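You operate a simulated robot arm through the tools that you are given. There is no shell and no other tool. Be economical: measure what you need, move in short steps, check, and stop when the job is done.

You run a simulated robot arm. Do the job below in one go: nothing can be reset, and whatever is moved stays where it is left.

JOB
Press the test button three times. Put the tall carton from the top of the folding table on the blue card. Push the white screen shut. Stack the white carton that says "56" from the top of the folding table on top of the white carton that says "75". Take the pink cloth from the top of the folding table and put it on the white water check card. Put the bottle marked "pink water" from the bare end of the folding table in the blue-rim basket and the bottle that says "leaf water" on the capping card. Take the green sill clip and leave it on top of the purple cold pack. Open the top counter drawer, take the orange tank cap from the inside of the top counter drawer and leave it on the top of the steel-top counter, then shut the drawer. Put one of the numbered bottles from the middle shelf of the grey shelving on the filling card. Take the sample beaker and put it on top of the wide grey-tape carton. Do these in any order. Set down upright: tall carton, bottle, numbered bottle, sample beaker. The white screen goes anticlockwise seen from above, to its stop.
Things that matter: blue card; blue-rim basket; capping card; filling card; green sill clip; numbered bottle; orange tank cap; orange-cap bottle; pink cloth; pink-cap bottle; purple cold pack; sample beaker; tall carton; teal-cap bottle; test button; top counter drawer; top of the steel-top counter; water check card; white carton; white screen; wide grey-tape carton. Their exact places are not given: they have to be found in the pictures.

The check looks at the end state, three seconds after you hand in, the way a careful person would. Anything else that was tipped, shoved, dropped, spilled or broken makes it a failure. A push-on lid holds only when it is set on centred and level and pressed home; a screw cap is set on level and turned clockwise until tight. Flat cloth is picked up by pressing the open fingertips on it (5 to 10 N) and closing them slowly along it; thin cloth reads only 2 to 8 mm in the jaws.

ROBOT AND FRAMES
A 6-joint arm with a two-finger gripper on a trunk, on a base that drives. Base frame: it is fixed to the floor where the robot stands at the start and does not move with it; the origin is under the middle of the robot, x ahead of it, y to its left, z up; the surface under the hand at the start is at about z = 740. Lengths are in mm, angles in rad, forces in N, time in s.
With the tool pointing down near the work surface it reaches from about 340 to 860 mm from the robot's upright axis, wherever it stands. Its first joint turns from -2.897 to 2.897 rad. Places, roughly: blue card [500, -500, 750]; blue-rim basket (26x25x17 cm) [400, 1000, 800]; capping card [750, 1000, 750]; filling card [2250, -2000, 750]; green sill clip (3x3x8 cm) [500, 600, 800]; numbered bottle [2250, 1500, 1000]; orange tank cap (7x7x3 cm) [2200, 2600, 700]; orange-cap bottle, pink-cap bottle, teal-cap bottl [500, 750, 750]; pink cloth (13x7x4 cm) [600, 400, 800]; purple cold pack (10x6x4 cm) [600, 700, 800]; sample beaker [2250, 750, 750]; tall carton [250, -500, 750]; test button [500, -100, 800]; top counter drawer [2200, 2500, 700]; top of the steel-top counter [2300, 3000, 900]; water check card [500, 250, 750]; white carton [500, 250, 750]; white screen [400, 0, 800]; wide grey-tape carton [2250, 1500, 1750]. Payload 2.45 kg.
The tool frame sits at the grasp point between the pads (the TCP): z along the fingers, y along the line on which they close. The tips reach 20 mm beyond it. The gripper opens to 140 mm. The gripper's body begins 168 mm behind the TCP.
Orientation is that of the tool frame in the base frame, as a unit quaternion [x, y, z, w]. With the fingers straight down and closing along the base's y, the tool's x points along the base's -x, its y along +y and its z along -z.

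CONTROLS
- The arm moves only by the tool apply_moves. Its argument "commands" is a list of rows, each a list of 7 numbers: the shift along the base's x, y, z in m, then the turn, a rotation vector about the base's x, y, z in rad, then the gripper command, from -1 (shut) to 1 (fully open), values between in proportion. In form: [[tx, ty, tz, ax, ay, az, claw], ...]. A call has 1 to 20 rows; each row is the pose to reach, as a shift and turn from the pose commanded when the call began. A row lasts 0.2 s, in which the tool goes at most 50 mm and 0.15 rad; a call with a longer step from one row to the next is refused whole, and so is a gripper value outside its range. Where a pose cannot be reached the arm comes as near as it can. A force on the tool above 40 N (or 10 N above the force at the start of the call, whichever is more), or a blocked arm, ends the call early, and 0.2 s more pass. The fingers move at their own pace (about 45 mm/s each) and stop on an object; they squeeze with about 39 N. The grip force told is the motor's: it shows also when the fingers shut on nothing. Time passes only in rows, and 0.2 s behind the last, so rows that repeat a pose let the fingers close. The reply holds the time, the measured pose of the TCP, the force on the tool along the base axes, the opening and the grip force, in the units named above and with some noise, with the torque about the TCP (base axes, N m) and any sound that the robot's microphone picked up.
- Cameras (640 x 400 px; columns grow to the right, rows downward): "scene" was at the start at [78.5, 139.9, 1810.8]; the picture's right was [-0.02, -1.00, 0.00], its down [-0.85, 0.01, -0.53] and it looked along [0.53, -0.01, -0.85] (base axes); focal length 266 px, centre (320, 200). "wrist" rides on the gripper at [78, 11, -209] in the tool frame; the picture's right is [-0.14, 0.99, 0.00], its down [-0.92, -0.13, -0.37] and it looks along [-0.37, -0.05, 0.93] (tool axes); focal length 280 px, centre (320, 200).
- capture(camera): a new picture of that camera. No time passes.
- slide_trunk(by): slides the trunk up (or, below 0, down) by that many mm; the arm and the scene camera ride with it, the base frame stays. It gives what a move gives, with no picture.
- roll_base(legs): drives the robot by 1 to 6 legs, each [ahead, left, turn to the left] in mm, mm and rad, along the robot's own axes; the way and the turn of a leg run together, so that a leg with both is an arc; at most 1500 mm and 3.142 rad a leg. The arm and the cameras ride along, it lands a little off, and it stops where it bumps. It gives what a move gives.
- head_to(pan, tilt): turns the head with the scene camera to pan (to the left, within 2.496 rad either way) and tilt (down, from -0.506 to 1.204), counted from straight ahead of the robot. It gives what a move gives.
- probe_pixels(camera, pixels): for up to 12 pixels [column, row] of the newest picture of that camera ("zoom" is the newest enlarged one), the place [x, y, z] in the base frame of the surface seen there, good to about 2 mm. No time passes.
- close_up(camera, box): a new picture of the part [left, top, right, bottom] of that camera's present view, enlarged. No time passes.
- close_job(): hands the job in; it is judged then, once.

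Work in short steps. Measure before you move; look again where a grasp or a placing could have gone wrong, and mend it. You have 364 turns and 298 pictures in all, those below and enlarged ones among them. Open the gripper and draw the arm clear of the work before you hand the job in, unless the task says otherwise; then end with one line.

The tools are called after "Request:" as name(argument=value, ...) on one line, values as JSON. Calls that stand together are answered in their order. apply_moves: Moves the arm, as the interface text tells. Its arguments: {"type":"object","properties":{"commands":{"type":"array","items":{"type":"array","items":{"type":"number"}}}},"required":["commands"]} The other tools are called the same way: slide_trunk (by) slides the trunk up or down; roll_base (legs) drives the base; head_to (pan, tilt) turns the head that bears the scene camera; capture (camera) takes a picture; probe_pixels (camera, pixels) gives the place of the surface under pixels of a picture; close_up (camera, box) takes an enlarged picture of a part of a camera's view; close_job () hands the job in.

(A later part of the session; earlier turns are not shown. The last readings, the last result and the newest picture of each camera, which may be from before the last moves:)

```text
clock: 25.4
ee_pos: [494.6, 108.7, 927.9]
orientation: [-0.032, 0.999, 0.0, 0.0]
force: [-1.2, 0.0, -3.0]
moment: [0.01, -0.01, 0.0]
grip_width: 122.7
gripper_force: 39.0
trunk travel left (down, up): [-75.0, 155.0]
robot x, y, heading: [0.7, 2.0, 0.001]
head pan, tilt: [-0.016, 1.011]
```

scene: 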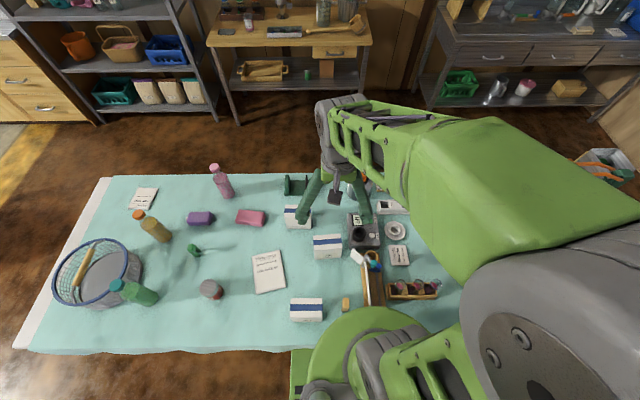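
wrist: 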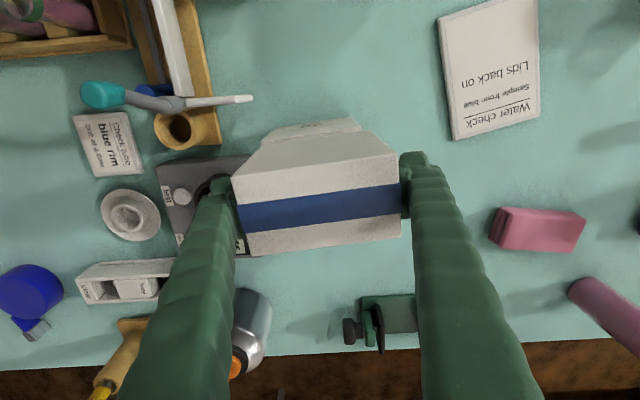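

Request:
apply_moves(commands=[[0, 0, -0.002, 0, 0, 0, -1], [0, 0, -0.003, 0, 0, 0, -1]])

```text
clock: 26.0
ee_pos: [494.7, 109.0, 926.4]
orientation: [-0.032, 0.999, 0.0, 0.001]
force: [-2.8, 0.8, 20.3]
moment: [0.07, 0.52, 0.06]
grip_width: 122.6
gripper_force: 38.7
trunk travel left (down, up): [-75.0, 155.0]
robot x, y, heading: [1.5, -0.6, 0.002]
head pan, tilt: [-0.016, 1.011]
```

Contact (20 N). I ease up 2 mm, open and rise.

Request:
apply_moves(commands=[[0, 0, 0.0015, 0, 0, 0, -1], [0, 0, 0.0015, 0, 0, 0, 0.9], [0, 0, 0.0015, 0, 0, 0, 1], [0, 0, 0.0015, 0, 0, 0, 1], [0, 0, 0.04, 0, 0, 0, 1], [0, 0, 0.09, 0, 0, 0, 1], [0, 0.0, 0.14, 0, 0, 0, 1]])

Request:
capture(camera="wrist")

Request:
close_up(camera="scene", box=[280, 190, 380, 270])

```text
clock: 27.6
ee_pos: [494.6, 108.4, 1064.5]
orientation: [-0.033, 0.999, 0.0, 0.0]
force: [-1.3, -0.3, 0.4]
moment: [0.0, 0.01, -0.04]
grip_width: 139.8
gripper_force: 0.0
trunk travel left (down, up): [-75.0, 155.0]
robot x, y, heading: [4.0, -2.3, 0.001]
head pan, tilt: [-0.016, 1.011]
```

```text
259 pictures are left
```

wrist: 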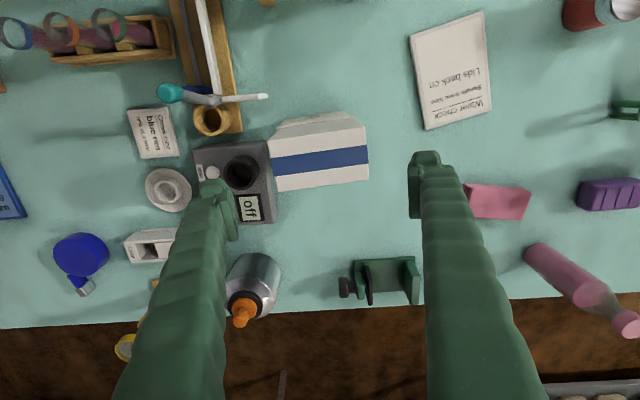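

```text
5.00 times, centred on (330, 230) of scene
```

zoom: 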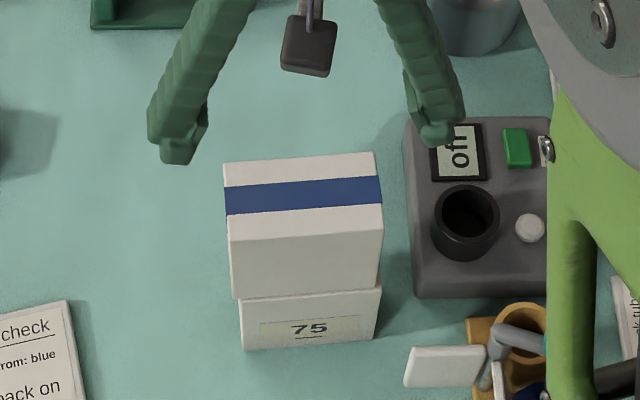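

Stack is neat. Next the pink cloth: I move above it for a close look.

Request:
apply_moves(commands=[[0.02, 0.045, 0, 0, 0, -0.064, 1], [0.04, 0.09, 0, 0, 0, -0.064, 1], [0.06, 0.135, 0, 0, 0, -0.064, 1], [0.07, 0.18, 0, 0, 0, -0.064, 1], [0.08, 0.225, 0, 0, 0, -0.064, 1], [0.08, 0.27, 0, 0, 0, -0.064, 1], [0.08, 0.32, 0, 0, 0, -0.064, 1]])

Request:
capture(camera="wrist")

Request:
close_up(camera="wrist", box=[230, 60, 430, 240])

```text
clock: 29.2
ee_pos: [574.2, 428.4, 1063.0]
orientation: [-0.001, 1.0, -0.001, 0.0]
force: [-0.2, 0.5, -0.3]
moment: [-0.02, -0.02, 0.01]
grip_width: 140.2
gripper_force: 0.1
trunk travel left (down, up): [-75.0, 155.0]
robot x, y, heading: [0.5, -2.8, -0.001]
head pan, tilt: [-0.016, 1.011]
```

```text
257 pictures are left
```

wrist: 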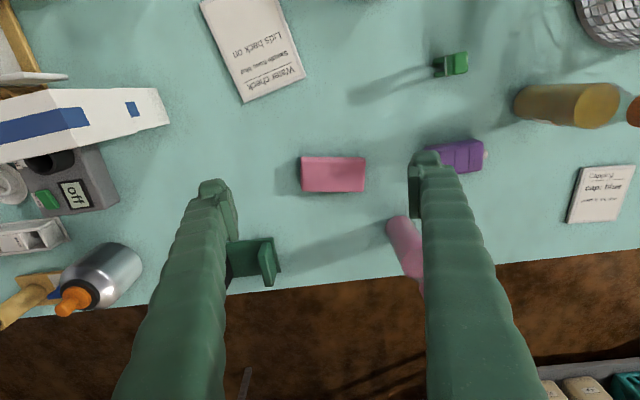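

```text
2.22 times, centred on (330, 150) of wrist
```

zoom: 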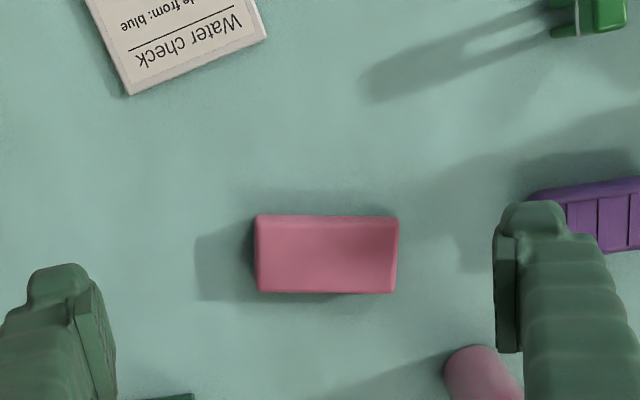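

Request:
probe_pixels(camera="zoom", pixels=[[262, 222], [390, 222], [264, 286], [392, 288], [326, 255], [326, 232]])

Request:
probe_pixels(camera="wrist", pixels=[[203, 6], [243, 100], [303, 75], [268, 40], [455, 64], [440, 68], [460, 150], [335, 203]])

```text
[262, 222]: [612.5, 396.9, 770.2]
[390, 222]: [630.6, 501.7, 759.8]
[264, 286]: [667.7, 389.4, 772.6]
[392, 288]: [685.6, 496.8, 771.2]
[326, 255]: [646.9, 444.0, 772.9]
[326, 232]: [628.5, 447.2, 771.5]
```

```text
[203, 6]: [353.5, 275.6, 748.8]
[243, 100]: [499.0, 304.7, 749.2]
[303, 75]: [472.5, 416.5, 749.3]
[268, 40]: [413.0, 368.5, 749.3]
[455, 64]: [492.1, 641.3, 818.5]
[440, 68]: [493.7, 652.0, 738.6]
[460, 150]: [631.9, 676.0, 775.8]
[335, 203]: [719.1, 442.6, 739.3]
```

Cloth centre (648,446), long axis turned −9.6°, ~115×65×33; card centre ≈(407,342), turned +13.7°. I turn the hand +80° to close across the cloth's width and hover over it.

Request:
apply_moves(commands=[[0.01, 0, 0, 0, 0, 0.14, 1], [0.02, 0, 0, 0, 0, 0.28, 1], [0.03, 0, 0, 0, 0, 0.42, 1], [0.04, 0.01, 0, 0, 0, 0.56, 1], [0.05, 0.01, 0, 0, 0, 0.7, 1], [0.06, 0.018, 0, 0, 0, 0.84, 1], [0.07, 0.018, -0.03, 0, 0, 0.98, 1], [0.074, 0.018, -0.07, 0, 0, 1.12, 1], [0.074, 0.018, -0.11, 0, 0, 1.26, 1], [0.074, 0.018, -0.15, 0, 0, 1.4, 0.6], [0.074, 0.018, -0.19, 0, 0, 1.4, 0.6]])

Request:
capture(camera="wrist")

```text
clock: 31.6
ee_pos: [649.8, 447.6, 874.4]
orientation: [-0.645, 0.764, 0.0, 0.0]
force: [0.0, 0.4, 0.6]
moment: [-0.02, 0.03, 0.01]
grip_width: 112.1
gripper_force: 0.1
trunk travel left (down, up): [-75.0, 155.0]
robot x, y, heading: [3.2, 2.5, 0.002]
head pan, tilt: [-0.016, 1.011]
```

```text
255 pictures are left
```

wrist: 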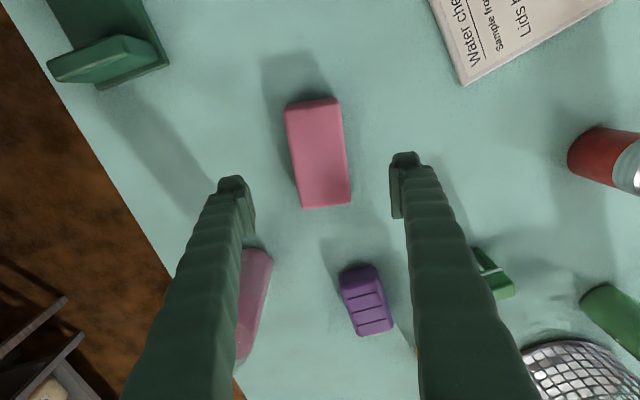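

Centred. Descend to z 764 and close gently.

Request:
apply_moves(commands=[[0, 0, -0.05, 0, 0, 0, 0.6], [0, 0, -0.09, 0, 0, 0, 0.6], [0, 0, -0.109, 0, 0, 0, 0.6], [0, 0, -0.109, 0, 0, 0, 0.2], [0, 0, -0.109, 0, 0, 0, -0.1], [0, 0, -0.109, 0, 0, 0, -0.4], [0, 0, -0.109, 0, 0, 0, -0.6], [0, 0, -0.109, 0, 0, 0, -0.8], [0, 0, -0.109, 0, 0, 0, -1], [0, 0, -0.109, 0, 0, 0, -1]])

Request:
capture(camera="wrist")

```text
clock: 33.8
ee_pos: [649.0, 447.5, 764.6]
orientation: [-0.644, 0.765, 0.001, 0.0]
force: [0.0, -0.1, 0.2]
moment: [-0.02, 0.01, 0.06]
grip_width: 60.9
gripper_force: 39.1
trunk travel left (down, up): [-75.0, 155.0]
robot x, y, heading: [0.8, 0.6, 0.009]
head pan, tilt: [-0.016, 1.011]
```

```text
254 pictures are left
```

wrist: 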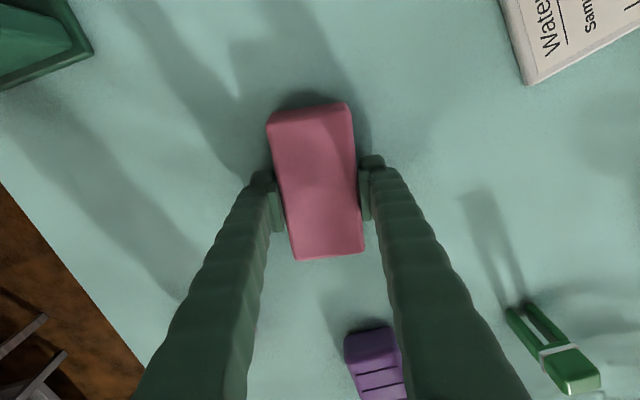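

Gripped at 61 mm. Lift and carry to the card while turning back −1.16 rad.

Request:
apply_moves(commands=[[0, 0, 0.05, 0, 0, 0, -1], [0, 0, 0.1, 0, 0, 0, -1], [0, 0, 0.13, 0, 0, 0, -1], [-0.035, -0.015, 0.13, 0, 0, -0.13, -1], [-0.07, -0.03, 0.13, 0, 0, -0.26, -1], [-0.105, -0.045, 0.13, 0, 0, -0.39, -1], [-0.14, -0.06, 0.13, 0, 0, -0.52, -1], [-0.175, -0.075, 0.13, 0, 0, -0.65, -1], [-0.21, -0.09, 0.13, 0, 0, -0.78, -1], [-0.23, -0.1, 0.13, 0, 0, -0.91, -1], [-0.242, -0.105, 0.13, 0, 0, -1.04, -1], [-0.242, -0.105, 0.13, 0, 0, -1.16, -1]])

Request:
capture(camera="wrist")

Request:
capture(camera="scene")

```text
clock: 36.4
ee_pos: [406.5, 342.4, 894.9]
orientation: [-0.119, 0.993, 0.0, 0.0]
force: [0.9, -0.3, 0.3]
moment: [0.01, -0.03, -0.02]
grip_width: 60.9
gripper_force: 38.9
trunk travel left (down, up): [-75.0, 155.0]
robot x, y, heading: [-0.5, 0.6, -0.003]
head pan, tilt: [-0.016, 1.011]
```

```text
253 pictures are left
```

wrist: 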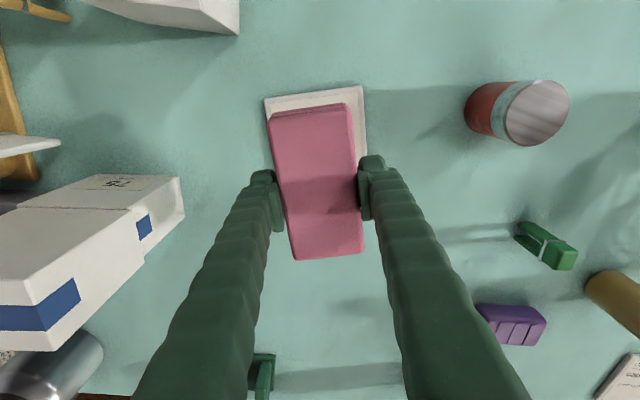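

```text
252 pictures are left
```

scene: 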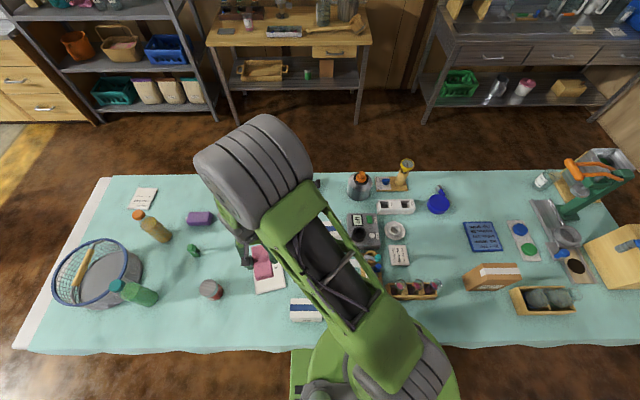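

The cloth is over the card. Lower to the card's top (z 749) and release.

Request:
apply_moves(commands=[[0, 0, -0.05, 0, 0, 0, -1], [0, 0, -0.09, 0, 0, 0, -1], [0, 0, -0.11, 0, 0, 0, -1], [0, 0, -0.119, 0, 0, 0, -1], [0, 0, -0.119, 0, 0, 0, -0.2], [0, 0, -0.119, 0, 0, 0, 0.3], [0, 0, -0.119, 0, 0, 0, 0.3], [0, 0, -0.08, 0, 0, 0, 0.3], [0, 0, -0.03, 0, 0, 0, 0.3], [0, 0, 0.02, 0, 0, 0, 0.3], [0, 0, 0.07, 0, 0, 0, 0.3]])

Request:
capture(camera="wrist")

```text
clock: 38.8
ee_pos: [407.5, 339.9, 967.6]
orientation: [-0.12, 0.993, 0.0, 0.0]
force: [-0.9, -0.7, -0.1]
moment: [0.04, -0.05, 0.0]
grip_width: 91.0
gripper_force: 0.0
trunk travel left (down, up): [-75.0, 155.0]
robot x, y, heading: [2.9, 0.5, 0.001]
head pan, tilt: [-0.016, 1.011]
```

```text
251 pictures are left
```

wrist: 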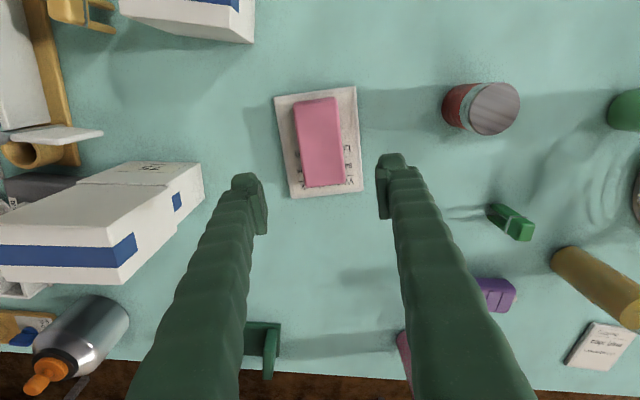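

Cloth sits on the card. Now the tall carton on the right: zoom and measure it and the blue card from the scene picture.

Request:
close_up(camera="scene", box=[445, 200, 545, 300])

Request:
probe_pixels(camera="zoom", pixels=[[120, 130], [300, 110], [370, 190], [170, 195], [80, 340], [480, 270], [210, 260], [200, 285], [400, 280], [460, 320], [350, 320], [150, 300]])

```text
4.00 times, centred on (495, 250) of scene
```

zoom: 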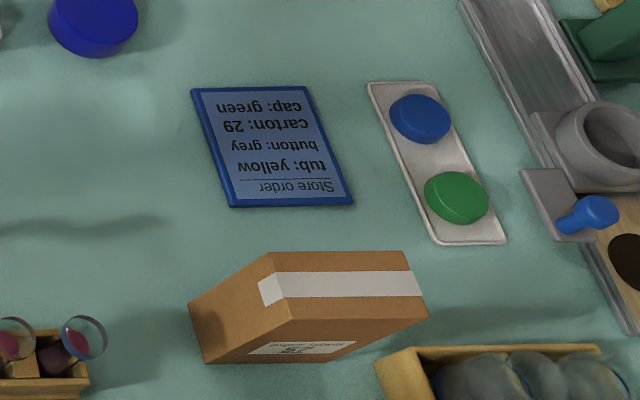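

```text
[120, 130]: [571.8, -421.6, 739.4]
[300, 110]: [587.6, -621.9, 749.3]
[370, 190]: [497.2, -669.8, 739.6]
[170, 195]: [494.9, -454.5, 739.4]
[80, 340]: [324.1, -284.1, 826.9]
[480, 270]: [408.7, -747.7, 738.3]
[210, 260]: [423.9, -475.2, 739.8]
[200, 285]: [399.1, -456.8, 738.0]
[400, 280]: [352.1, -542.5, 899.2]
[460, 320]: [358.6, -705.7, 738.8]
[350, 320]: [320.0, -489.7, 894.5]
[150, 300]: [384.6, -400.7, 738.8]
```

Request:
probe_pixels(camera="zoom", pixels=[[274, 258], [400, 256], [422, 305], [298, 315], [262, 285], [418, 288], [198, 93], [303, 92], [346, 199], [234, 202], [270, 145]])

```text
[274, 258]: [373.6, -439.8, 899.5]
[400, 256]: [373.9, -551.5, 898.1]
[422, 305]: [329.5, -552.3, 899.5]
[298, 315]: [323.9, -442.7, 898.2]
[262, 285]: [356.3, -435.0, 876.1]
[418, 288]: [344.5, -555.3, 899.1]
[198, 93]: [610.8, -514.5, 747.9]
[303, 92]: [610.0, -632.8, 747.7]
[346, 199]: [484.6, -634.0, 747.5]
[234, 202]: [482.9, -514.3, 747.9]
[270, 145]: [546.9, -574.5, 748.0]
```

Carton: x 320–377, y −556…−437, top z 899; card centre (547,−574), 127×119. I raise the hand, turn to yaw −90° and travel to the right side.

Request:
apply_moves(commands=[[0, -0.0, 0.05, 0, 0, -0.14, 0.3], [0, -0.0, 0.1, 0, 0, -0.28, 0.3], [0, -0.0, 0.15, 0, 0, -0.42, 0.3], [0, -0.045, 0.165, 0, 0, -0.56, 0.3], [0, -0.09, 0.165, 0, 0, -0.7, 0.3], [0.01, -0.135, 0.165, 0, 0, -0.84, 0.3], [0.02, -0.18, 0.165, 0, 0, -0.98, 0.3], [0.03, -0.225, 0.165, 0, 0, -1.12, 0.3], [0.04, -0.27, 0.165, 0, 0, -1.26, 0.3], [0.05, -0.315, 0.165, 0, 0, -1.4, 0.3], [0.05, -0.36, 0.165, 0, 0, -1.54, 0.3], [0.04, -0.405, 0.165, 0, 0, -1.68, 0.3], [0.03, -0.45, 0.165, 0, 0, -1.81, 0.3], [0.02, -0.495, 0.165, 0, 0, -1.81, 0.6], [0.01, -0.54, 0.165, 0, 0, -1.81, 0.6], [0, -0.585, 0.165, 0, 0, -1.81, 0.6], [-0.01, -0.63, 0.165, 0, 0, -1.81, 0.6], [-0.02, -0.675, 0.165, 0, 0, -1.81, 0.6]])

```text
clock: 42.6
ee_pos: [386.3, -334.9, 1129.5]
orientation: [0.707, 0.707, 0.0, 0.0]
force: [-0.5, -0.1, 0.2]
moment: [0.03, -0.03, 0.03]
grip_width: 112.1
gripper_force: 0.0
trunk travel left (down, up): [-75.0, 155.0]
robot x, y, heading: [-0.8, 2.0, -0.0]
head pan, tilt: [-0.016, 1.011]
```

Request:
capture(camera="wrist")

Request:
close_up(camera="wrist", box=[200, 80, 480, 260])

```text
249 pictures are left
```

wrist: 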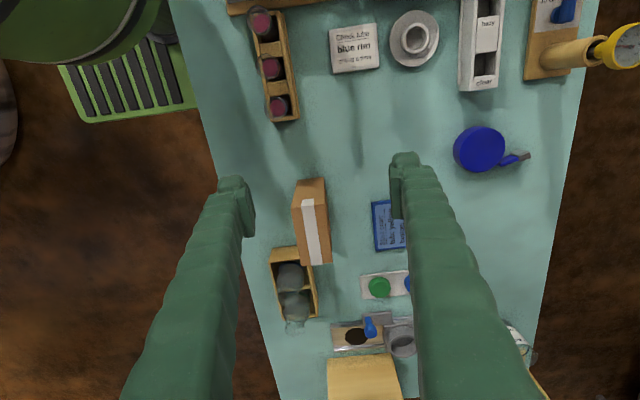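

```text
2.22 times, centred on (340, 170) of wrist
```

zoom: 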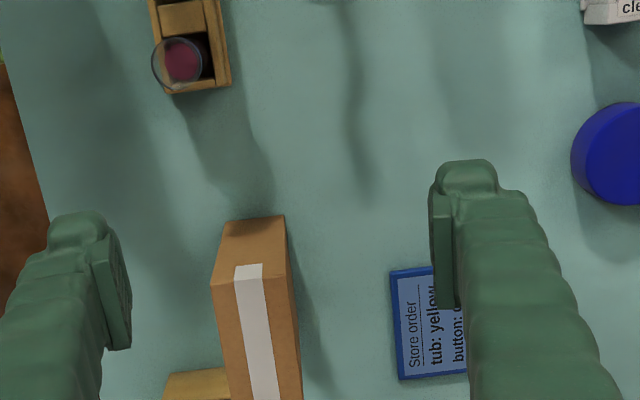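

Request:
probe_pixels(camera="wrist", pixels=[[297, 208], [325, 200], [303, 262], [329, 261], [293, 253], [285, 275], [300, 310], [292, 270]])

```text
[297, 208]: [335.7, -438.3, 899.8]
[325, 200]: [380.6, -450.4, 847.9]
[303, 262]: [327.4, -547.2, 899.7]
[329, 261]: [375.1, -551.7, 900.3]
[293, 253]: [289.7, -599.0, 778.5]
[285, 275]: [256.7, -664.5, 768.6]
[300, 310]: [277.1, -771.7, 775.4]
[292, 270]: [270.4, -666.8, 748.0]
```

Request:
apply_moves(commands=[[-0.012, -0.045, 0, 0, 0, 0, 0.6], [-0.024, -0.09, 0, 0, 0, 0, 0.6], [-0.036, -0.135, 0, 0, 0, 0, 0.6], [-0.036, -0.161, -0.04, 0, 0, 0, 0.6], [-0.036, -0.161, -0.09, 0, 0, 0, 0.6], [-0.036, -0.161, -0.14, 0, 0, 0, 0.6], [-0.036, -0.161, -0.18, 0, 0, 0, 0.6]])

Request:
capture(camera="wrist")

```text
clock: 44.2
ee_pos: [351.0, -494.7, 949.3]
orientation: [0.707, 0.707, 0.0, 0.0]
force: [-0.1, -0.4, 0.0]
moment: [0.03, 0.02, -0.02]
grip_width: 111.8
gripper_force: 0.0
trunk travel left (down, up): [-75.0, 155.0]
robot x, y, heading: [0.9, -2.3, -0.003]
head pan, tilt: [-0.016, 1.011]
```

```text
247 pictures are left
```

wrist: 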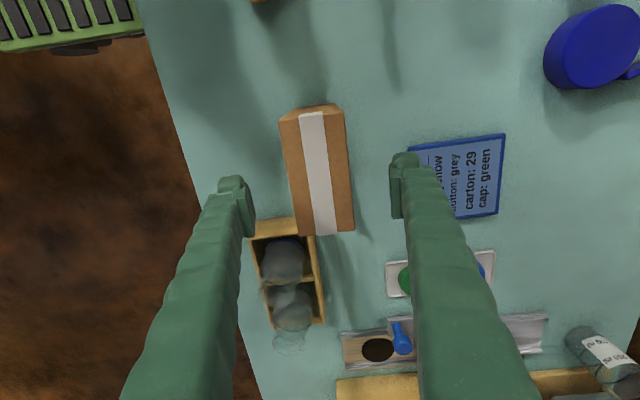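

Aligned. Descend to z 855, close, and lift.

Request:
apply_moves(commands=[[0, 0, -0.05, 0, 0, 0, 0.6], [0, 0, -0.094, 0, 0, 0, 0.6], [0, 0, -0.094, 0, 0, 0, 0], [0, 0, -0.094, 0, 0, 0, -0.2], [0, 0, -0.094, 0, 0, 0, -1], [0, 0, -0.094, 0, 0, 0, -1], [0, 0, -0.094, 0, 0, 0, -1]])

Request:
apply_moves(commands=[[0, 0, 0.01, 0, 0, 0, -1], [0, 0, 0.04, 0, 0, 0, -1], [0, 0, 0.08, 0, 0, 0, -1]])

Request:
capture(camera="wrist")

```text
clock: 45.8
ee_pos: [349.2, -493.6, 856.5]
orientation: [0.706, 0.708, 0.0, 0.0]
force: [1.2, -0.1, 0.6]
moment: [-0.04, 0.0, -0.02]
grip_width: 62.6
gripper_force: 39.5
trunk travel left (down, up): [-75.0, 155.0]
robot x, y, heading: [-0.5, 2.2, 0.002]
head pan, tilt: [-0.016, 1.011]
```

```text
clock: 46.6
ee_pos: [350.2, -495.3, 936.0]
orientation: [0.707, 0.708, 0.0, 0.0]
force: [0.2, -0.3, -2.0]
moment: [-0.05, 0.03, 0.0]
grip_width: 62.5
gripper_force: 38.8
trunk travel left (down, up): [-75.0, 155.0]
robot x, y, heading: [0.3, -0.3, -0.002]
head pan, tilt: [-0.016, 1.011]
```

```text
246 pictures are left
```

wrist: 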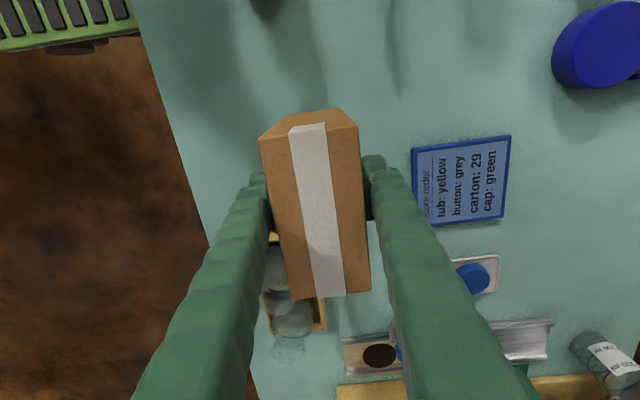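

Lifted cleanly. Carry to above the blue card, turning +1.57.

Request:
apply_moves(commands=[[0.02, 0, 0.03, 0, 0, 0.14, -1], [0.04, 0, 0.04, 0, 0, 0.28, -1], [0.06, -0.01, 0.04, 0, 0, 0.42, -1], [0.08, -0.02, 0.04, 0, 0, 0.56, -1], [0.1, -0.03, 0.04, 0, 0, 0.7, -1], [0.12, -0.04, 0.04, 0, 0, 0.84, -1], [0.14, -0.05, 0.04, 0, 0, 0.98, -1], [0.16, -0.06, 0.04, 0, 0, 1.12, -1], [0.18, -0.07, 0.04, 0, 0, 1.26, -1], [0.197, -0.079, 0.04, 0, 0, 1.4, -1], [0.197, -0.079, 0.02, 0, 0, 1.54, -1], [0.197, -0.079, -0.02, 0, 0, 1.57, -1], [0.197, -0.079, -0.05, 0, 0, 1.57, -1]])

Request:
capture(camera="wrist")

Request:
close_up(camera="scene", box=[430, 180, 550, 300])

```text
clock: 49.4
ee_pos: [549.2, -574.7, 885.6]
orientation: [-0.001, 1.0, 0.0, 0.0]
force: [1.3, 0.5, -2.6]
moment: [0.01, 0.05, 0.0]
grip_width: 62.3
gripper_force: 38.6
trunk travel left (down, up): [-75.0, 155.0]
robot x, y, heading: [-1.6, -3.4, -0.003]
head pan, tilt: [-0.016, 1.011]
```

```text
245 pictures are left
```

wrist: 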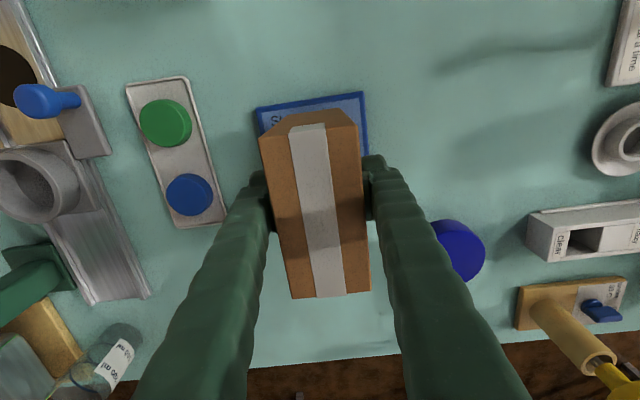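

```text
3.33 times, centred on (490, 240) of scene
```

zoom: 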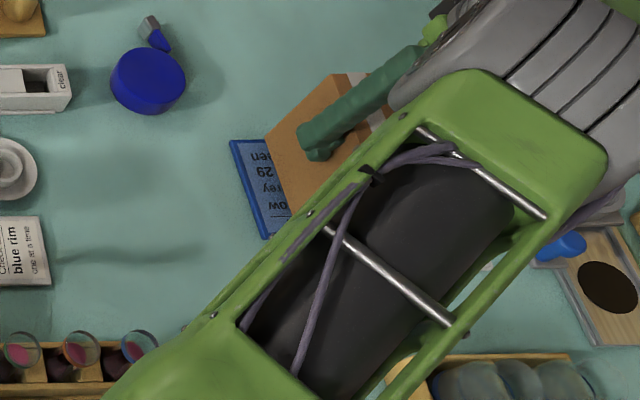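

Request:
apply_moves(commands=[[0, 0, -0.01, 0, 0, 0, -1], [0, 0, -0.016, 0, 0, 0, -1], [0, 0, -0.019, 0, 0, 0, -1], [0, 0, -0.0205, 0, 0, 0, -1]])

```text
clock: 50.4
ee_pos: [547.9, -573.1, 865.1]
orientation: [0.0, 1.0, 0.0, 0.0]
force: [0.5, 0.7, -2.1]
moment: [0.01, 0.02, 0.01]
grip_width: 62.3
gripper_force: 38.7
trunk travel left (down, up): [-75.0, 155.0]
robot x, y, heading: [2.3, 2.5, -0.001]
head pan, tilt: [-0.016, 1.011]
```

Request:
apply_moves(commands=[[0, 0, -0.0015, 0, 0, 0, -1], [0, 0, -0.003, 0, 0, 0, -1]])

```text
clock: 51.0
ee_pos: [548.1, -573.7, 865.6]
orientation: [-0.001, 1.0, -0.001, 0.001]
force: [-2.7, 2.0, 14.5]
moment: [0.3, 0.51, 0.01]
grip_width: 62.5
gripper_force: 39.2
trunk travel left (down, up): [-75.0, 155.0]
robot x, y, heading: [-0.1, 0.3, -0.001]
head pan, tilt: [-0.016, 1.011]
```

Contact (14 N). Release and rise, then check.

Request:
apply_moves(commands=[[0, 0, 0.001, 0, 0, 0, -1], [0, 0, 0.001, 0, 0, 0, 0.2], [0, 0, 0.001, 0, 0, 0, 0.4], [0, 0, 0.001, 0, 0, 0, 0.4], [0, 0, 0.04, 0, 0, 0, 0.4], [0, 0, 0.09, 0, 0, 0, 0.4], [0, 0, 0.14, 0, 0, 0, 0.4], [0, 0, 0.19, 0, 0, 0, 0.4]])

Request:
capture(camera="wrist")

```text
clock: 52.8
ee_pos: [546.0, -574.0, 1052.5]
orientation: [0.0, 1.0, 0.0, 0.0]
force: [-0.5, -0.5, 0.0]
moment: [-0.04, 0.01, 0.01]
grip_width: 98.1
gripper_force: 0.1
trunk travel left (down, up): [-75.0, 155.0]
robot x, y, heading: [1.4, 2.2, 0.0]
head pan, tilt: [-0.016, 1.011]
```

```text
243 pictures are left
```

wrist: 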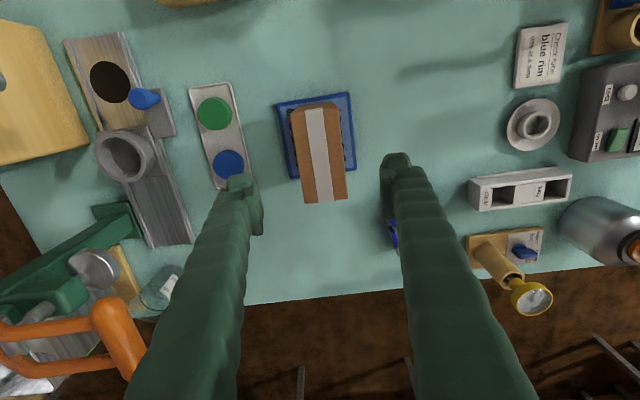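

The carton stands on the card. I bring the hand back to the front at height and then drive the base left to serve the left end.

Request:
apply_moves(commands=[[-0.005, 0.03, 0.03, 0, 0, 0, 0.4], [-0.01, 0.07, 0.05, 0, 0, 0, 0.4], [-0.02, 0.11, 0.07, 0, 0, 0, 0.4], [-0.03, 0.15, 0.08, 0, 0, 0, 0.4], [-0.04, 0.195, 0.08, 0, 0, 0, 0.4], [-0.05, 0.24, 0.08, 0, 0, 0, 0.4], [-0.06, 0.285, 0.08, 0, 0, 0, 0.4], [-0.07, 0.33, 0.08, 0, 0, 0, 0.4], [-0.07, 0.375, 0.08, 0, 0, 0, 0.4], [-0.07, 0.42, 0.08, 0, 0, 0, 0.4], [-0.07, 0.465, 0.08, 0, 0, 0, 0.4], [-0.07, 0.51, 0.08, 0, 0, 0, 0.4], [-0.07, 0.555, 0.08, 0, 0, 0, 0.4]])

Request:
roll_base(legs=[[0, 600, 0]])

Request:
capture(camera="scene")

Request:
capture(camera="wrist")

```text
clock: 55.6
ee_pos: [479.4, -16.0, 1133.7]
orientation: [0.0, 1.0, 0.0, 0.0]
force: [-0.1, -0.5, -0.3]
moment: [-0.02, 0.02, 0.01]
grip_width: 98.1
gripper_force: 0.0
trunk travel left (down, up): [-75.0, 155.0]
robot x, y, heading: [-3.7, -0.9, 0.002]
head pan, tilt: [-0.016, 1.011]
```

```text
clock: 58.9
ee_pos: [479.7, 290.5, 1131.8]
orientation: [-0.006, 1.0, 0.001, 0.001]
force: [1.1, -0.2, 0.5]
moment: [0.05, -0.01, 0.01]
grip_width: 97.9
gripper_force: 0.0
trunk travel left (down, up): [-75.0, 155.0]
robot x, y, heading: [4.1, 303.9, 0.008]
head pan, tilt: [-0.016, 1.011]
stopped in leg 1: the robot was blocked; the commanded pose is now the measured one
```

```text
242 pictures are left
```

scene: 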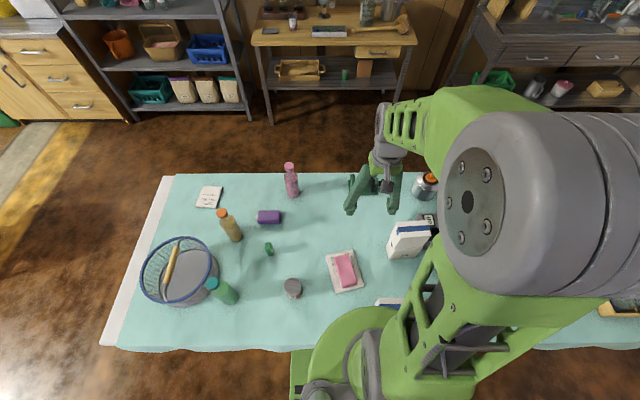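

```text
241 pictures are left
```

wrist: 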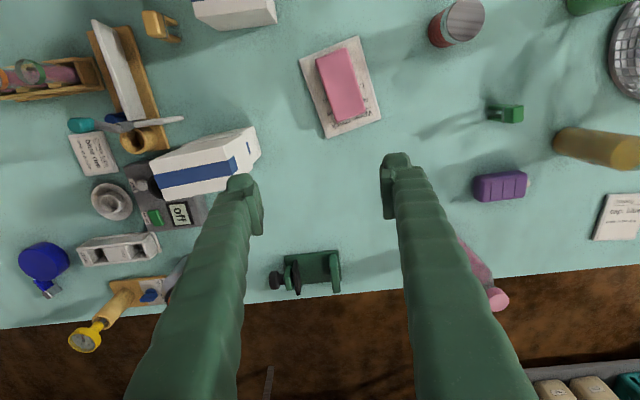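

Blocked after 304 mm. I look down-left to see what's in the way.

Request:
head_to(pan=0.8, tilt=1.2)

Request:
capture(camera="scene")

```text
clock: 60.1
ee_pos: [480.6, 291.8, 1134.1]
orientation: [-0.006, 1.0, 0.0, 0.0]
force: [0.2, 0.6, -0.5]
moment: [0.01, -0.01, 0.0]
grip_width: 97.8
gripper_force: 0.1
trunk travel left (down, up): [-75.0, 155.0]
robot x, y, heading: [2.1, 306.6, 0.006]
head pan, tilt: [0.799, 1.201]
```

```text
240 pictures are left
```

scene: 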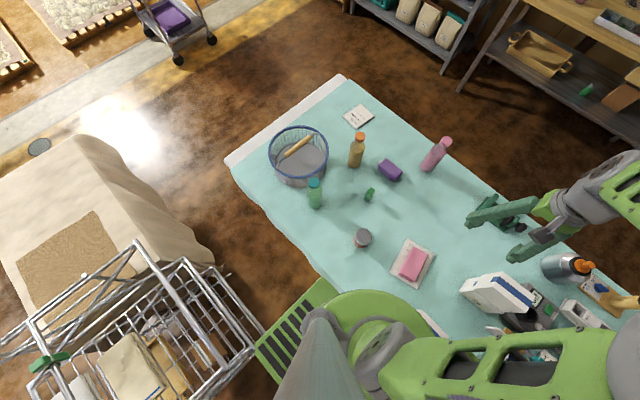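

A wire trolley stands left of the robot and blocks it. I probe the trolley, table edge and base extents.

Request:
probe_pixels(camera="scene", pixels=[[260, 350], [320, 285], [285, 375], [232, 165], [325, 270], [137, 243], [205, 262], [260, 320], [222, 275], [342, 80], [100, 140], [40, 290]])

Request:
close_up(camera="scene", box=[180, 220, 380, 400])

Request:
close_up(camera="scene", box=[250, 90, 460, 230])

```text
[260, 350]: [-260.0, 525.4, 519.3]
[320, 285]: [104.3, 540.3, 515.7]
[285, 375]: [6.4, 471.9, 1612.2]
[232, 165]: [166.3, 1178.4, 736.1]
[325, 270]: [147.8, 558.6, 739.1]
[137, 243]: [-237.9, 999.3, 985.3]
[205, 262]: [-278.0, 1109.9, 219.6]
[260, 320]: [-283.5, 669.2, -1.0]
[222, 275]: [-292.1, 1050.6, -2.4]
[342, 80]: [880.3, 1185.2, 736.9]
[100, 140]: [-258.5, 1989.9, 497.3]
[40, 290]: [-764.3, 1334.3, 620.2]
```

```text
2.22 times, centred on (280, 310) of scene
```

zoom: 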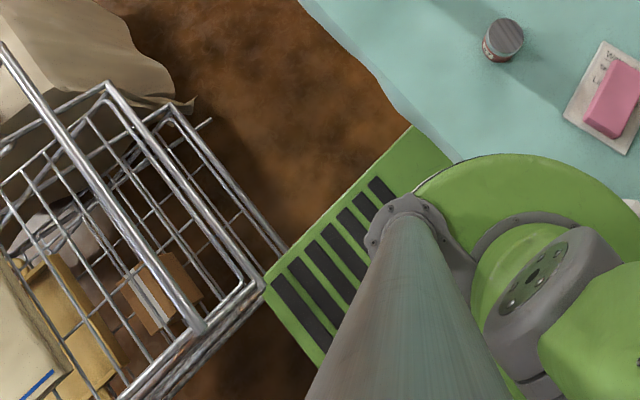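

```text
2.86 times, centred on (355, 160) of scene
```

zoom: 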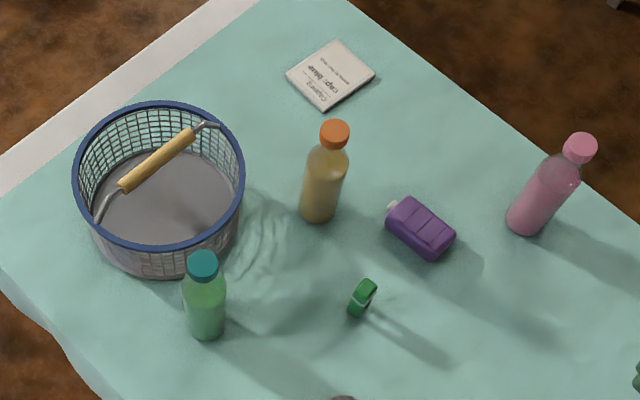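

The base can't go further left here; the far side of the table will serve the bottles. From here I can do the clip (486,640) → cold pack (645,656). I move the hand there.

Request:
apply_moves(commands=[[0, 0.045, 0, 0, 0, 0.012, 0.4], [0, 0.09, 0, 0, 0, 0.012, 0.4], [0, 0.135, 0, 0, 0, 0.012, 0.4], [0, 0.18, 0, 0, 0, 0.012, 0.4], [-0.01, 0.225, 0, 0, 0, 0.012, 0.4], [-0.01, 0.27, -0.02, 0, 0, 0.012, 0.4], [-0.01, 0.315, -0.04, 0, 0, 0.012, 0.4], [-0.01, 0.335, -0.08, 0, 0, 0.012, 0.4]])

Request:
capture(camera="wrist")

Request:
close_up(camera="wrist", box=[240, 60, 440, 240])

```text
clock: 61.9
ee_pos: [472.6, 627.5, 1052.4]
orientation: [-0.012, 1.0, 0.001, 0.0]
force: [-0.4, 0.0, 0.8]
moment: [-0.03, 0.01, 0.02]
grip_width: 98.0
gripper_force: 0.0
trunk travel left (down, up): [-75.0, 155.0]
robot x, y, heading: [2.4, 305.7, 0.008]
head pan, tilt: [0.799, 1.201]
```

```text
237 pictures are left
```

wrist: 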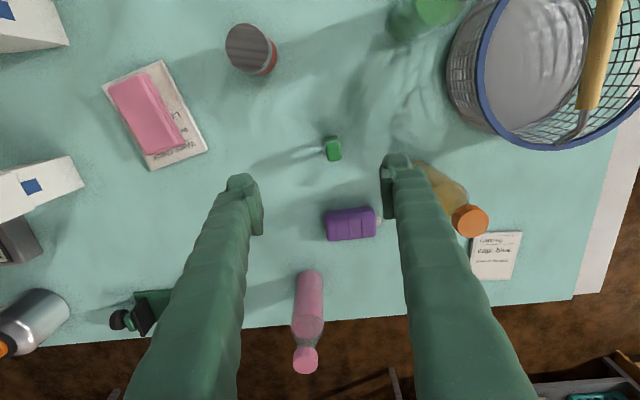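

```text
2.22 times, centred on (340, 150) of wrist
```

zoom: 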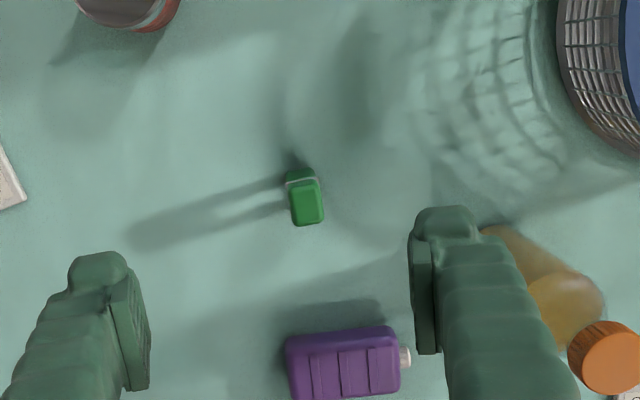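

Request:
probe_pixels(camera="zoom", pixels=[[293, 192], [319, 192], [296, 221], [321, 218], [307, 206], [302, 180], [294, 352], [392, 336], [345, 375], [404, 356], [300, 385], [398, 385]])

```text
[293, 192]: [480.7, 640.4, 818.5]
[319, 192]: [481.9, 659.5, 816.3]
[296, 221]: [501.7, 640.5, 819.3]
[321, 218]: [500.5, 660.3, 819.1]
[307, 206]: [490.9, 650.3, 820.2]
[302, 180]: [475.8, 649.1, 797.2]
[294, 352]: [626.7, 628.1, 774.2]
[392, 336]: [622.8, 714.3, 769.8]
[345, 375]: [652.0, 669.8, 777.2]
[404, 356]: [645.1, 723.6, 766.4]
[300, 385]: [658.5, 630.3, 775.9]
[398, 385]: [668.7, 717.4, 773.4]
```

Clip top centre (491,650,819), ~26×24. I hover with a narrower opening and descend to z 797.

Request:
apply_moves(commands=[[0.01, 0.012, -0.045, 0, 0, 0, -0.1], [0.018, 0.0225, -0.09, 0, 0, 0, -0.1], [0.018, 0.0225, -0.135, 0, 0, 0, -0.1], [0.018, 0.0225, -0.18, 0, 0, 0, -0.1]])

Request:
capture(camera="wrist")

```text
clock: 62.9
ee_pos: [490.0, 651.3, 872.0]
orientation: [-0.012, 1.0, 0.0, 0.001]
force: [0.0, -0.2, -0.1]
moment: [-0.07, 0.04, 0.02]
grip_width: 62.9
gripper_force: 0.1
trunk travel left (down, up): [-75.0, 155.0]
robot x, y, heading: [2.1, 303.4, 0.01]
head pan, tilt: [0.799, 1.201]
```

```text
235 pictures are left
```

wrist: 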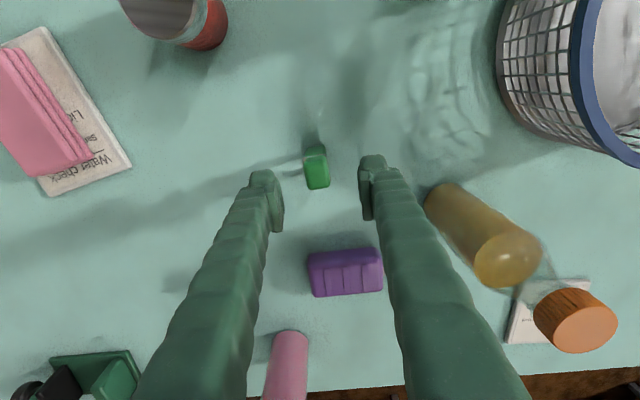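

Request:
apply_moves(commands=[[0, 0, -0.045, 0, 0, 0, -0.1], [0, 0, -0.075, 0, 0, 0, -0.1], [0, 0, -0.075, 0, 0, 0, -0.5], [0, 0, -0.075, 0, 0, 0, -1], [0, 0, -0.075, 0, 0, 0, -1], [0, 0, -0.075, 0, 0, 0, -1]])

Request:
apply_moves(commands=[[0, 0, 0.03, 0, 0, 0, -1], [0, 0, 0.08, 0, 0, 0, -1], [0, 0, 0.1, 0, 0, 0, -1]])

Request:
capture(camera="wrist")

Request:
probe_pixels(camera="wrist", pixels=[[316, 265], [345, 262], [372, 262], [320, 290], [350, 285], [376, 282], [345, 250], [445, 205]])

```text
clock: 64.3
ee_pos: [489.0, 651.5, 798.1]
orientation: [-0.012, 1.0, 0.0, 0.001]
force: [-1.0, 0.1, -0.6]
moment: [0.0, 0.02, 0.0]
grip_width: 22.8
gripper_force: 35.7
trunk travel left (down, up): [-75.0, 155.0]
robot x, y, heading: [2.5, 305.3, 0.005]
head pan, tilt: [0.799, 1.201]
```

```text
clock: 65.1
ee_pos: [487.1, 650.2, 897.8]
orientation: [-0.012, 1.0, 0.001, 0.001]
force: [0.1, -0.4, -0.8]
moment: [0.02, -0.02, -0.02]
grip_width: 22.6
gripper_force: 39.2
trunk travel left (down, up): [-75.0, 155.0]
robot x, y, heading: [3.5, 305.5, 0.005]
head pan, tilt: [0.799, 1.201]
```

```text
234 pictures are left
```

wrist: 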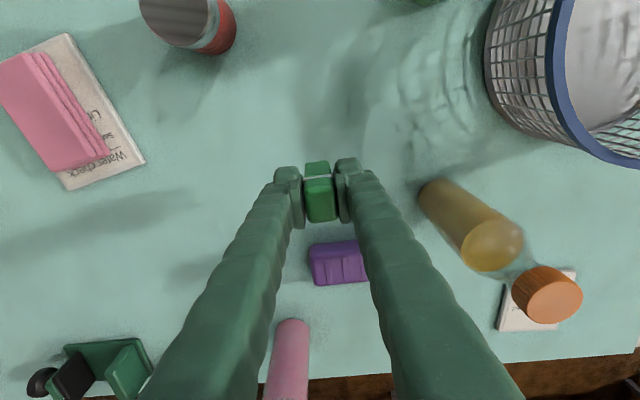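

```text
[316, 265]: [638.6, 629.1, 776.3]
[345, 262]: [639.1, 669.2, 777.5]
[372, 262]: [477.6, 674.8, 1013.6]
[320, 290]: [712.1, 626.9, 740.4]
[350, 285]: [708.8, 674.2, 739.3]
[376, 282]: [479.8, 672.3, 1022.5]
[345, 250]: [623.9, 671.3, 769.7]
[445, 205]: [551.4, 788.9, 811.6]
```

Clip held. Carry above the cold pack centre (648,671) and lower.

Request:
apply_moves(commands=[[0.045, 0.005, 0, 0, 0, 0, -1], [0.09, 0.01, 0, 0, 0, 0, -1], [0.135, 0.015, 0, 0, 0, 0, -1], [0.16, 0.02, 0, 0, 0, 0, -1], [0.16, 0.02, -0.03, 0, 0, 0, -1], [0.16, 0.02, -0.05, 0, 0, 0, -1], [0.16, 0.02, -0.058, 0, 0, 0, -1]])

Request:
capture(camera="wrist")

```text
clock: 66.7
ee_pos: [648.8, 668.9, 840.2]
orientation: [-0.012, 1.0, 0.0, -0.001]
force: [0.7, 0.0, 0.4]
moment: [-0.02, -0.03, 0.08]
grip_width: 22.5
gripper_force: 39.1
trunk travel left (down, up): [-75.0, 155.0]
robot x, y, heading: [4.3, 303.4, 0.006]
head pan, tilt: [0.799, 1.201]
```

```text
233 pictures are left
```

wrist: 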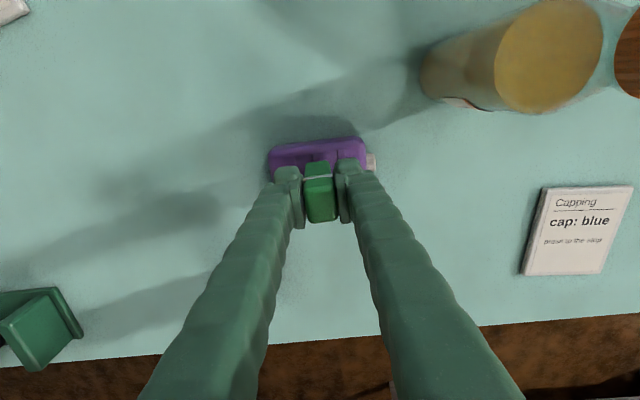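

Request:
apply_moves(commands=[[0, 0, -0.002, 0, 0, 0, -1], [0, 0, -0.004, 0, 0, 0, -1], [0, 0, -0.005, 0, 0, 0, -1]])

```text
clock: 67.5
ee_pos: [650.2, 669.6, 834.3]
orientation: [-0.013, 1.0, 0.0, 0.0]
force: [-0.3, -0.1, -0.6]
moment: [0.02, -0.01, -0.01]
grip_width: 22.7
gripper_force: 39.2
trunk travel left (down, up): [-75.0, 155.0]
robot x, y, heading: [2.2, 306.9, 0.014]
head pan, tilt: [0.799, 1.201]
```

Request:
apply_moves(commands=[[0, 0, -0.0015, 0, 0, 0, -1], [0, 0, -0.003, 0, 0, 0, -1]])

```text
clock: 68.1
ee_pos: [648.7, 670.8, 833.9]
orientation: [-0.012, 1.0, 0.002, 0.001]
force: [-2.7, -3.1, 16.5]
moment: [0.09, 0.13, -0.01]
grip_width: 22.5
gripper_force: 39.5
trunk travel left (down, up): [-75.0, 155.0]
robot x, y, heading: [0.9, 306.8, 0.008]
head pan, tilt: [0.799, 1.201]
```

Contact. I open slightly and rise.

Request:
apply_moves(commands=[[0, 0, 0.001, 0, 0, 0, -1], [0, 0, 0.001, 0, 0, 0, -0.4], [0, 0, 0.001, 0, 0, 0, -0.2], [0, 0, 0.001, 0, 0, 0, -0.2], [0, 0, 0.03, 0, 0, 0, -0.2], [0, 0, 0.08, 0, 0, 0, -0.2], [0, 0, 0.13, 0, 0, 0, -0.2], [-0.04, 0, 0.16, 0, 0, 0, -0.2], [-0.08, 0, 0.19, 0, 0, 0, -0.2]])

Request:
capture(camera="wrist")

Request:
close_up(camera="scene", box=[250, 90, 460, 230])

```text
clock: 70.1
ee_pos: [566.9, 668.8, 1022.6]
orientation: [-0.011, 1.0, 0.0, 0.0]
force: [-0.2, 0.0, 0.4]
moment: [-0.02, -0.01, 0.0]
grip_width: 55.9
gripper_force: 0.0
trunk travel left (down, up): [-75.0, 155.0]
robot x, y, heading: [1.8, 301.5, 0.011]
head pan, tilt: [0.799, 1.201]
```

```text
232 pictures are left
```

wrist: 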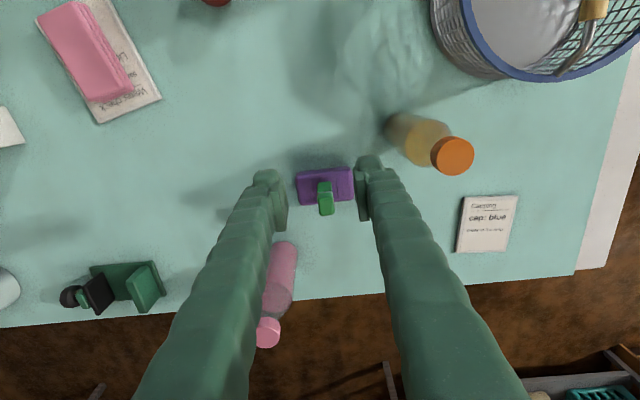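

```text
2.86 times, centred on (355, 160) of scene
```

zoom: 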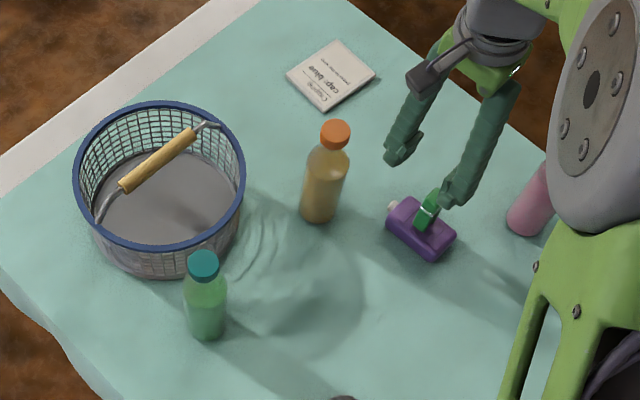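

The clip stands on the pack. Now find the way round the table: retract the arm to front and look right and left with the head.

Request:
apply_moves(commands=[[-0.02, -0.04, 0.02, 0, 0, 0, -0.2], [-0.04, -0.08, 0.04, 0, 0, 0, -0.2], [-0.06, -0.12, 0.06, 0, 0, 0, -0.2], [-0.08, -0.16, 0.08, 0, 0, 0, -0.2], [-0.1, -0.2, 0.1, 0, 0, 0, -0.2], [-0.12, -0.24, 0.1, 0, 0, 0, -0.2], [-0.14, -0.28, 0.1, 0, 0, 0, -0.2], [-0.16, -0.32, 0.1, 0, 0, 0, -0.2], [-0.18, -0.36, 0.1, 0, 0, 0, -0.2]])

Request:
head_to(pan=-1.0, tilt=0.7)

Request:
capture(camera="scene")

Request:
head_to(pan=1.2, tilt=0.6)

Request:
capture(camera="scene")

```text
clock: 72.1
ee_pos: [387.5, 309.4, 1122.2]
orientation: [-0.012, 1.0, 0.0, -0.001]
force: [0.1, -0.9, 0.5]
moment: [0.0, -0.01, -0.01]
grip_width: 56.1
gripper_force: 0.0
trunk travel left (down, up): [-75.0, 155.0]
robot x, y, heading: [2.4, 305.0, 0.013]
head pan, tilt: [0.799, 1.201]
```

```text
clock: 73.9
ee_pos: [388.9, 310.3, 1122.7]
orientation: [-0.012, 1.0, 0.0, 0.001]
force: [-0.1, -0.3, -0.7]
moment: [0.02, -0.04, -0.01]
grip_width: 56.2
gripper_force: 0.1
trunk travel left (down, up): [-75.0, 155.0]
robot x, y, heading: [5.4, 307.1, 0.008]
head pan, tilt: [-1.0, 0.7]
```

```text
230 pictures are left
```

scene: 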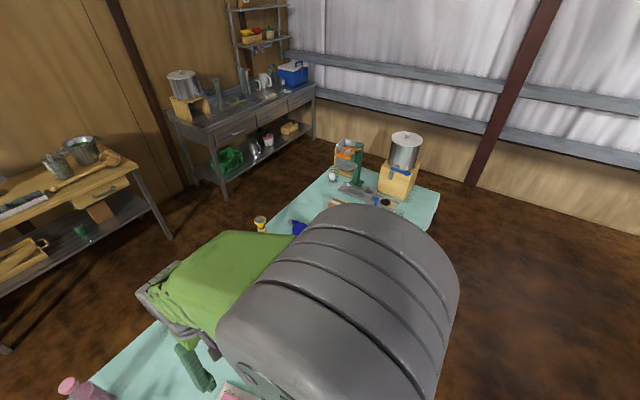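

```text
clock: 76.0
ee_pos: [388.2, 309.9, 1122.9]
orientation: [-0.013, 1.0, 0.0, -0.001]
force: [-0.4, -0.3, 0.4]
moment: [0.0, -0.02, 0.04]
grip_width: 56.2
gripper_force: 0.1
trunk travel left (down, up): [-75.0, 155.0]
robot x, y, heading: [4.9, 303.3, 0.013]
head pan, tilt: [1.201, 0.6]
```

```text
229 pictures are left
```

scene: 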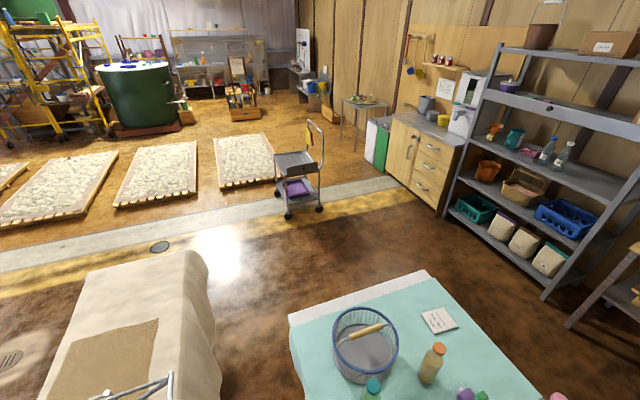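

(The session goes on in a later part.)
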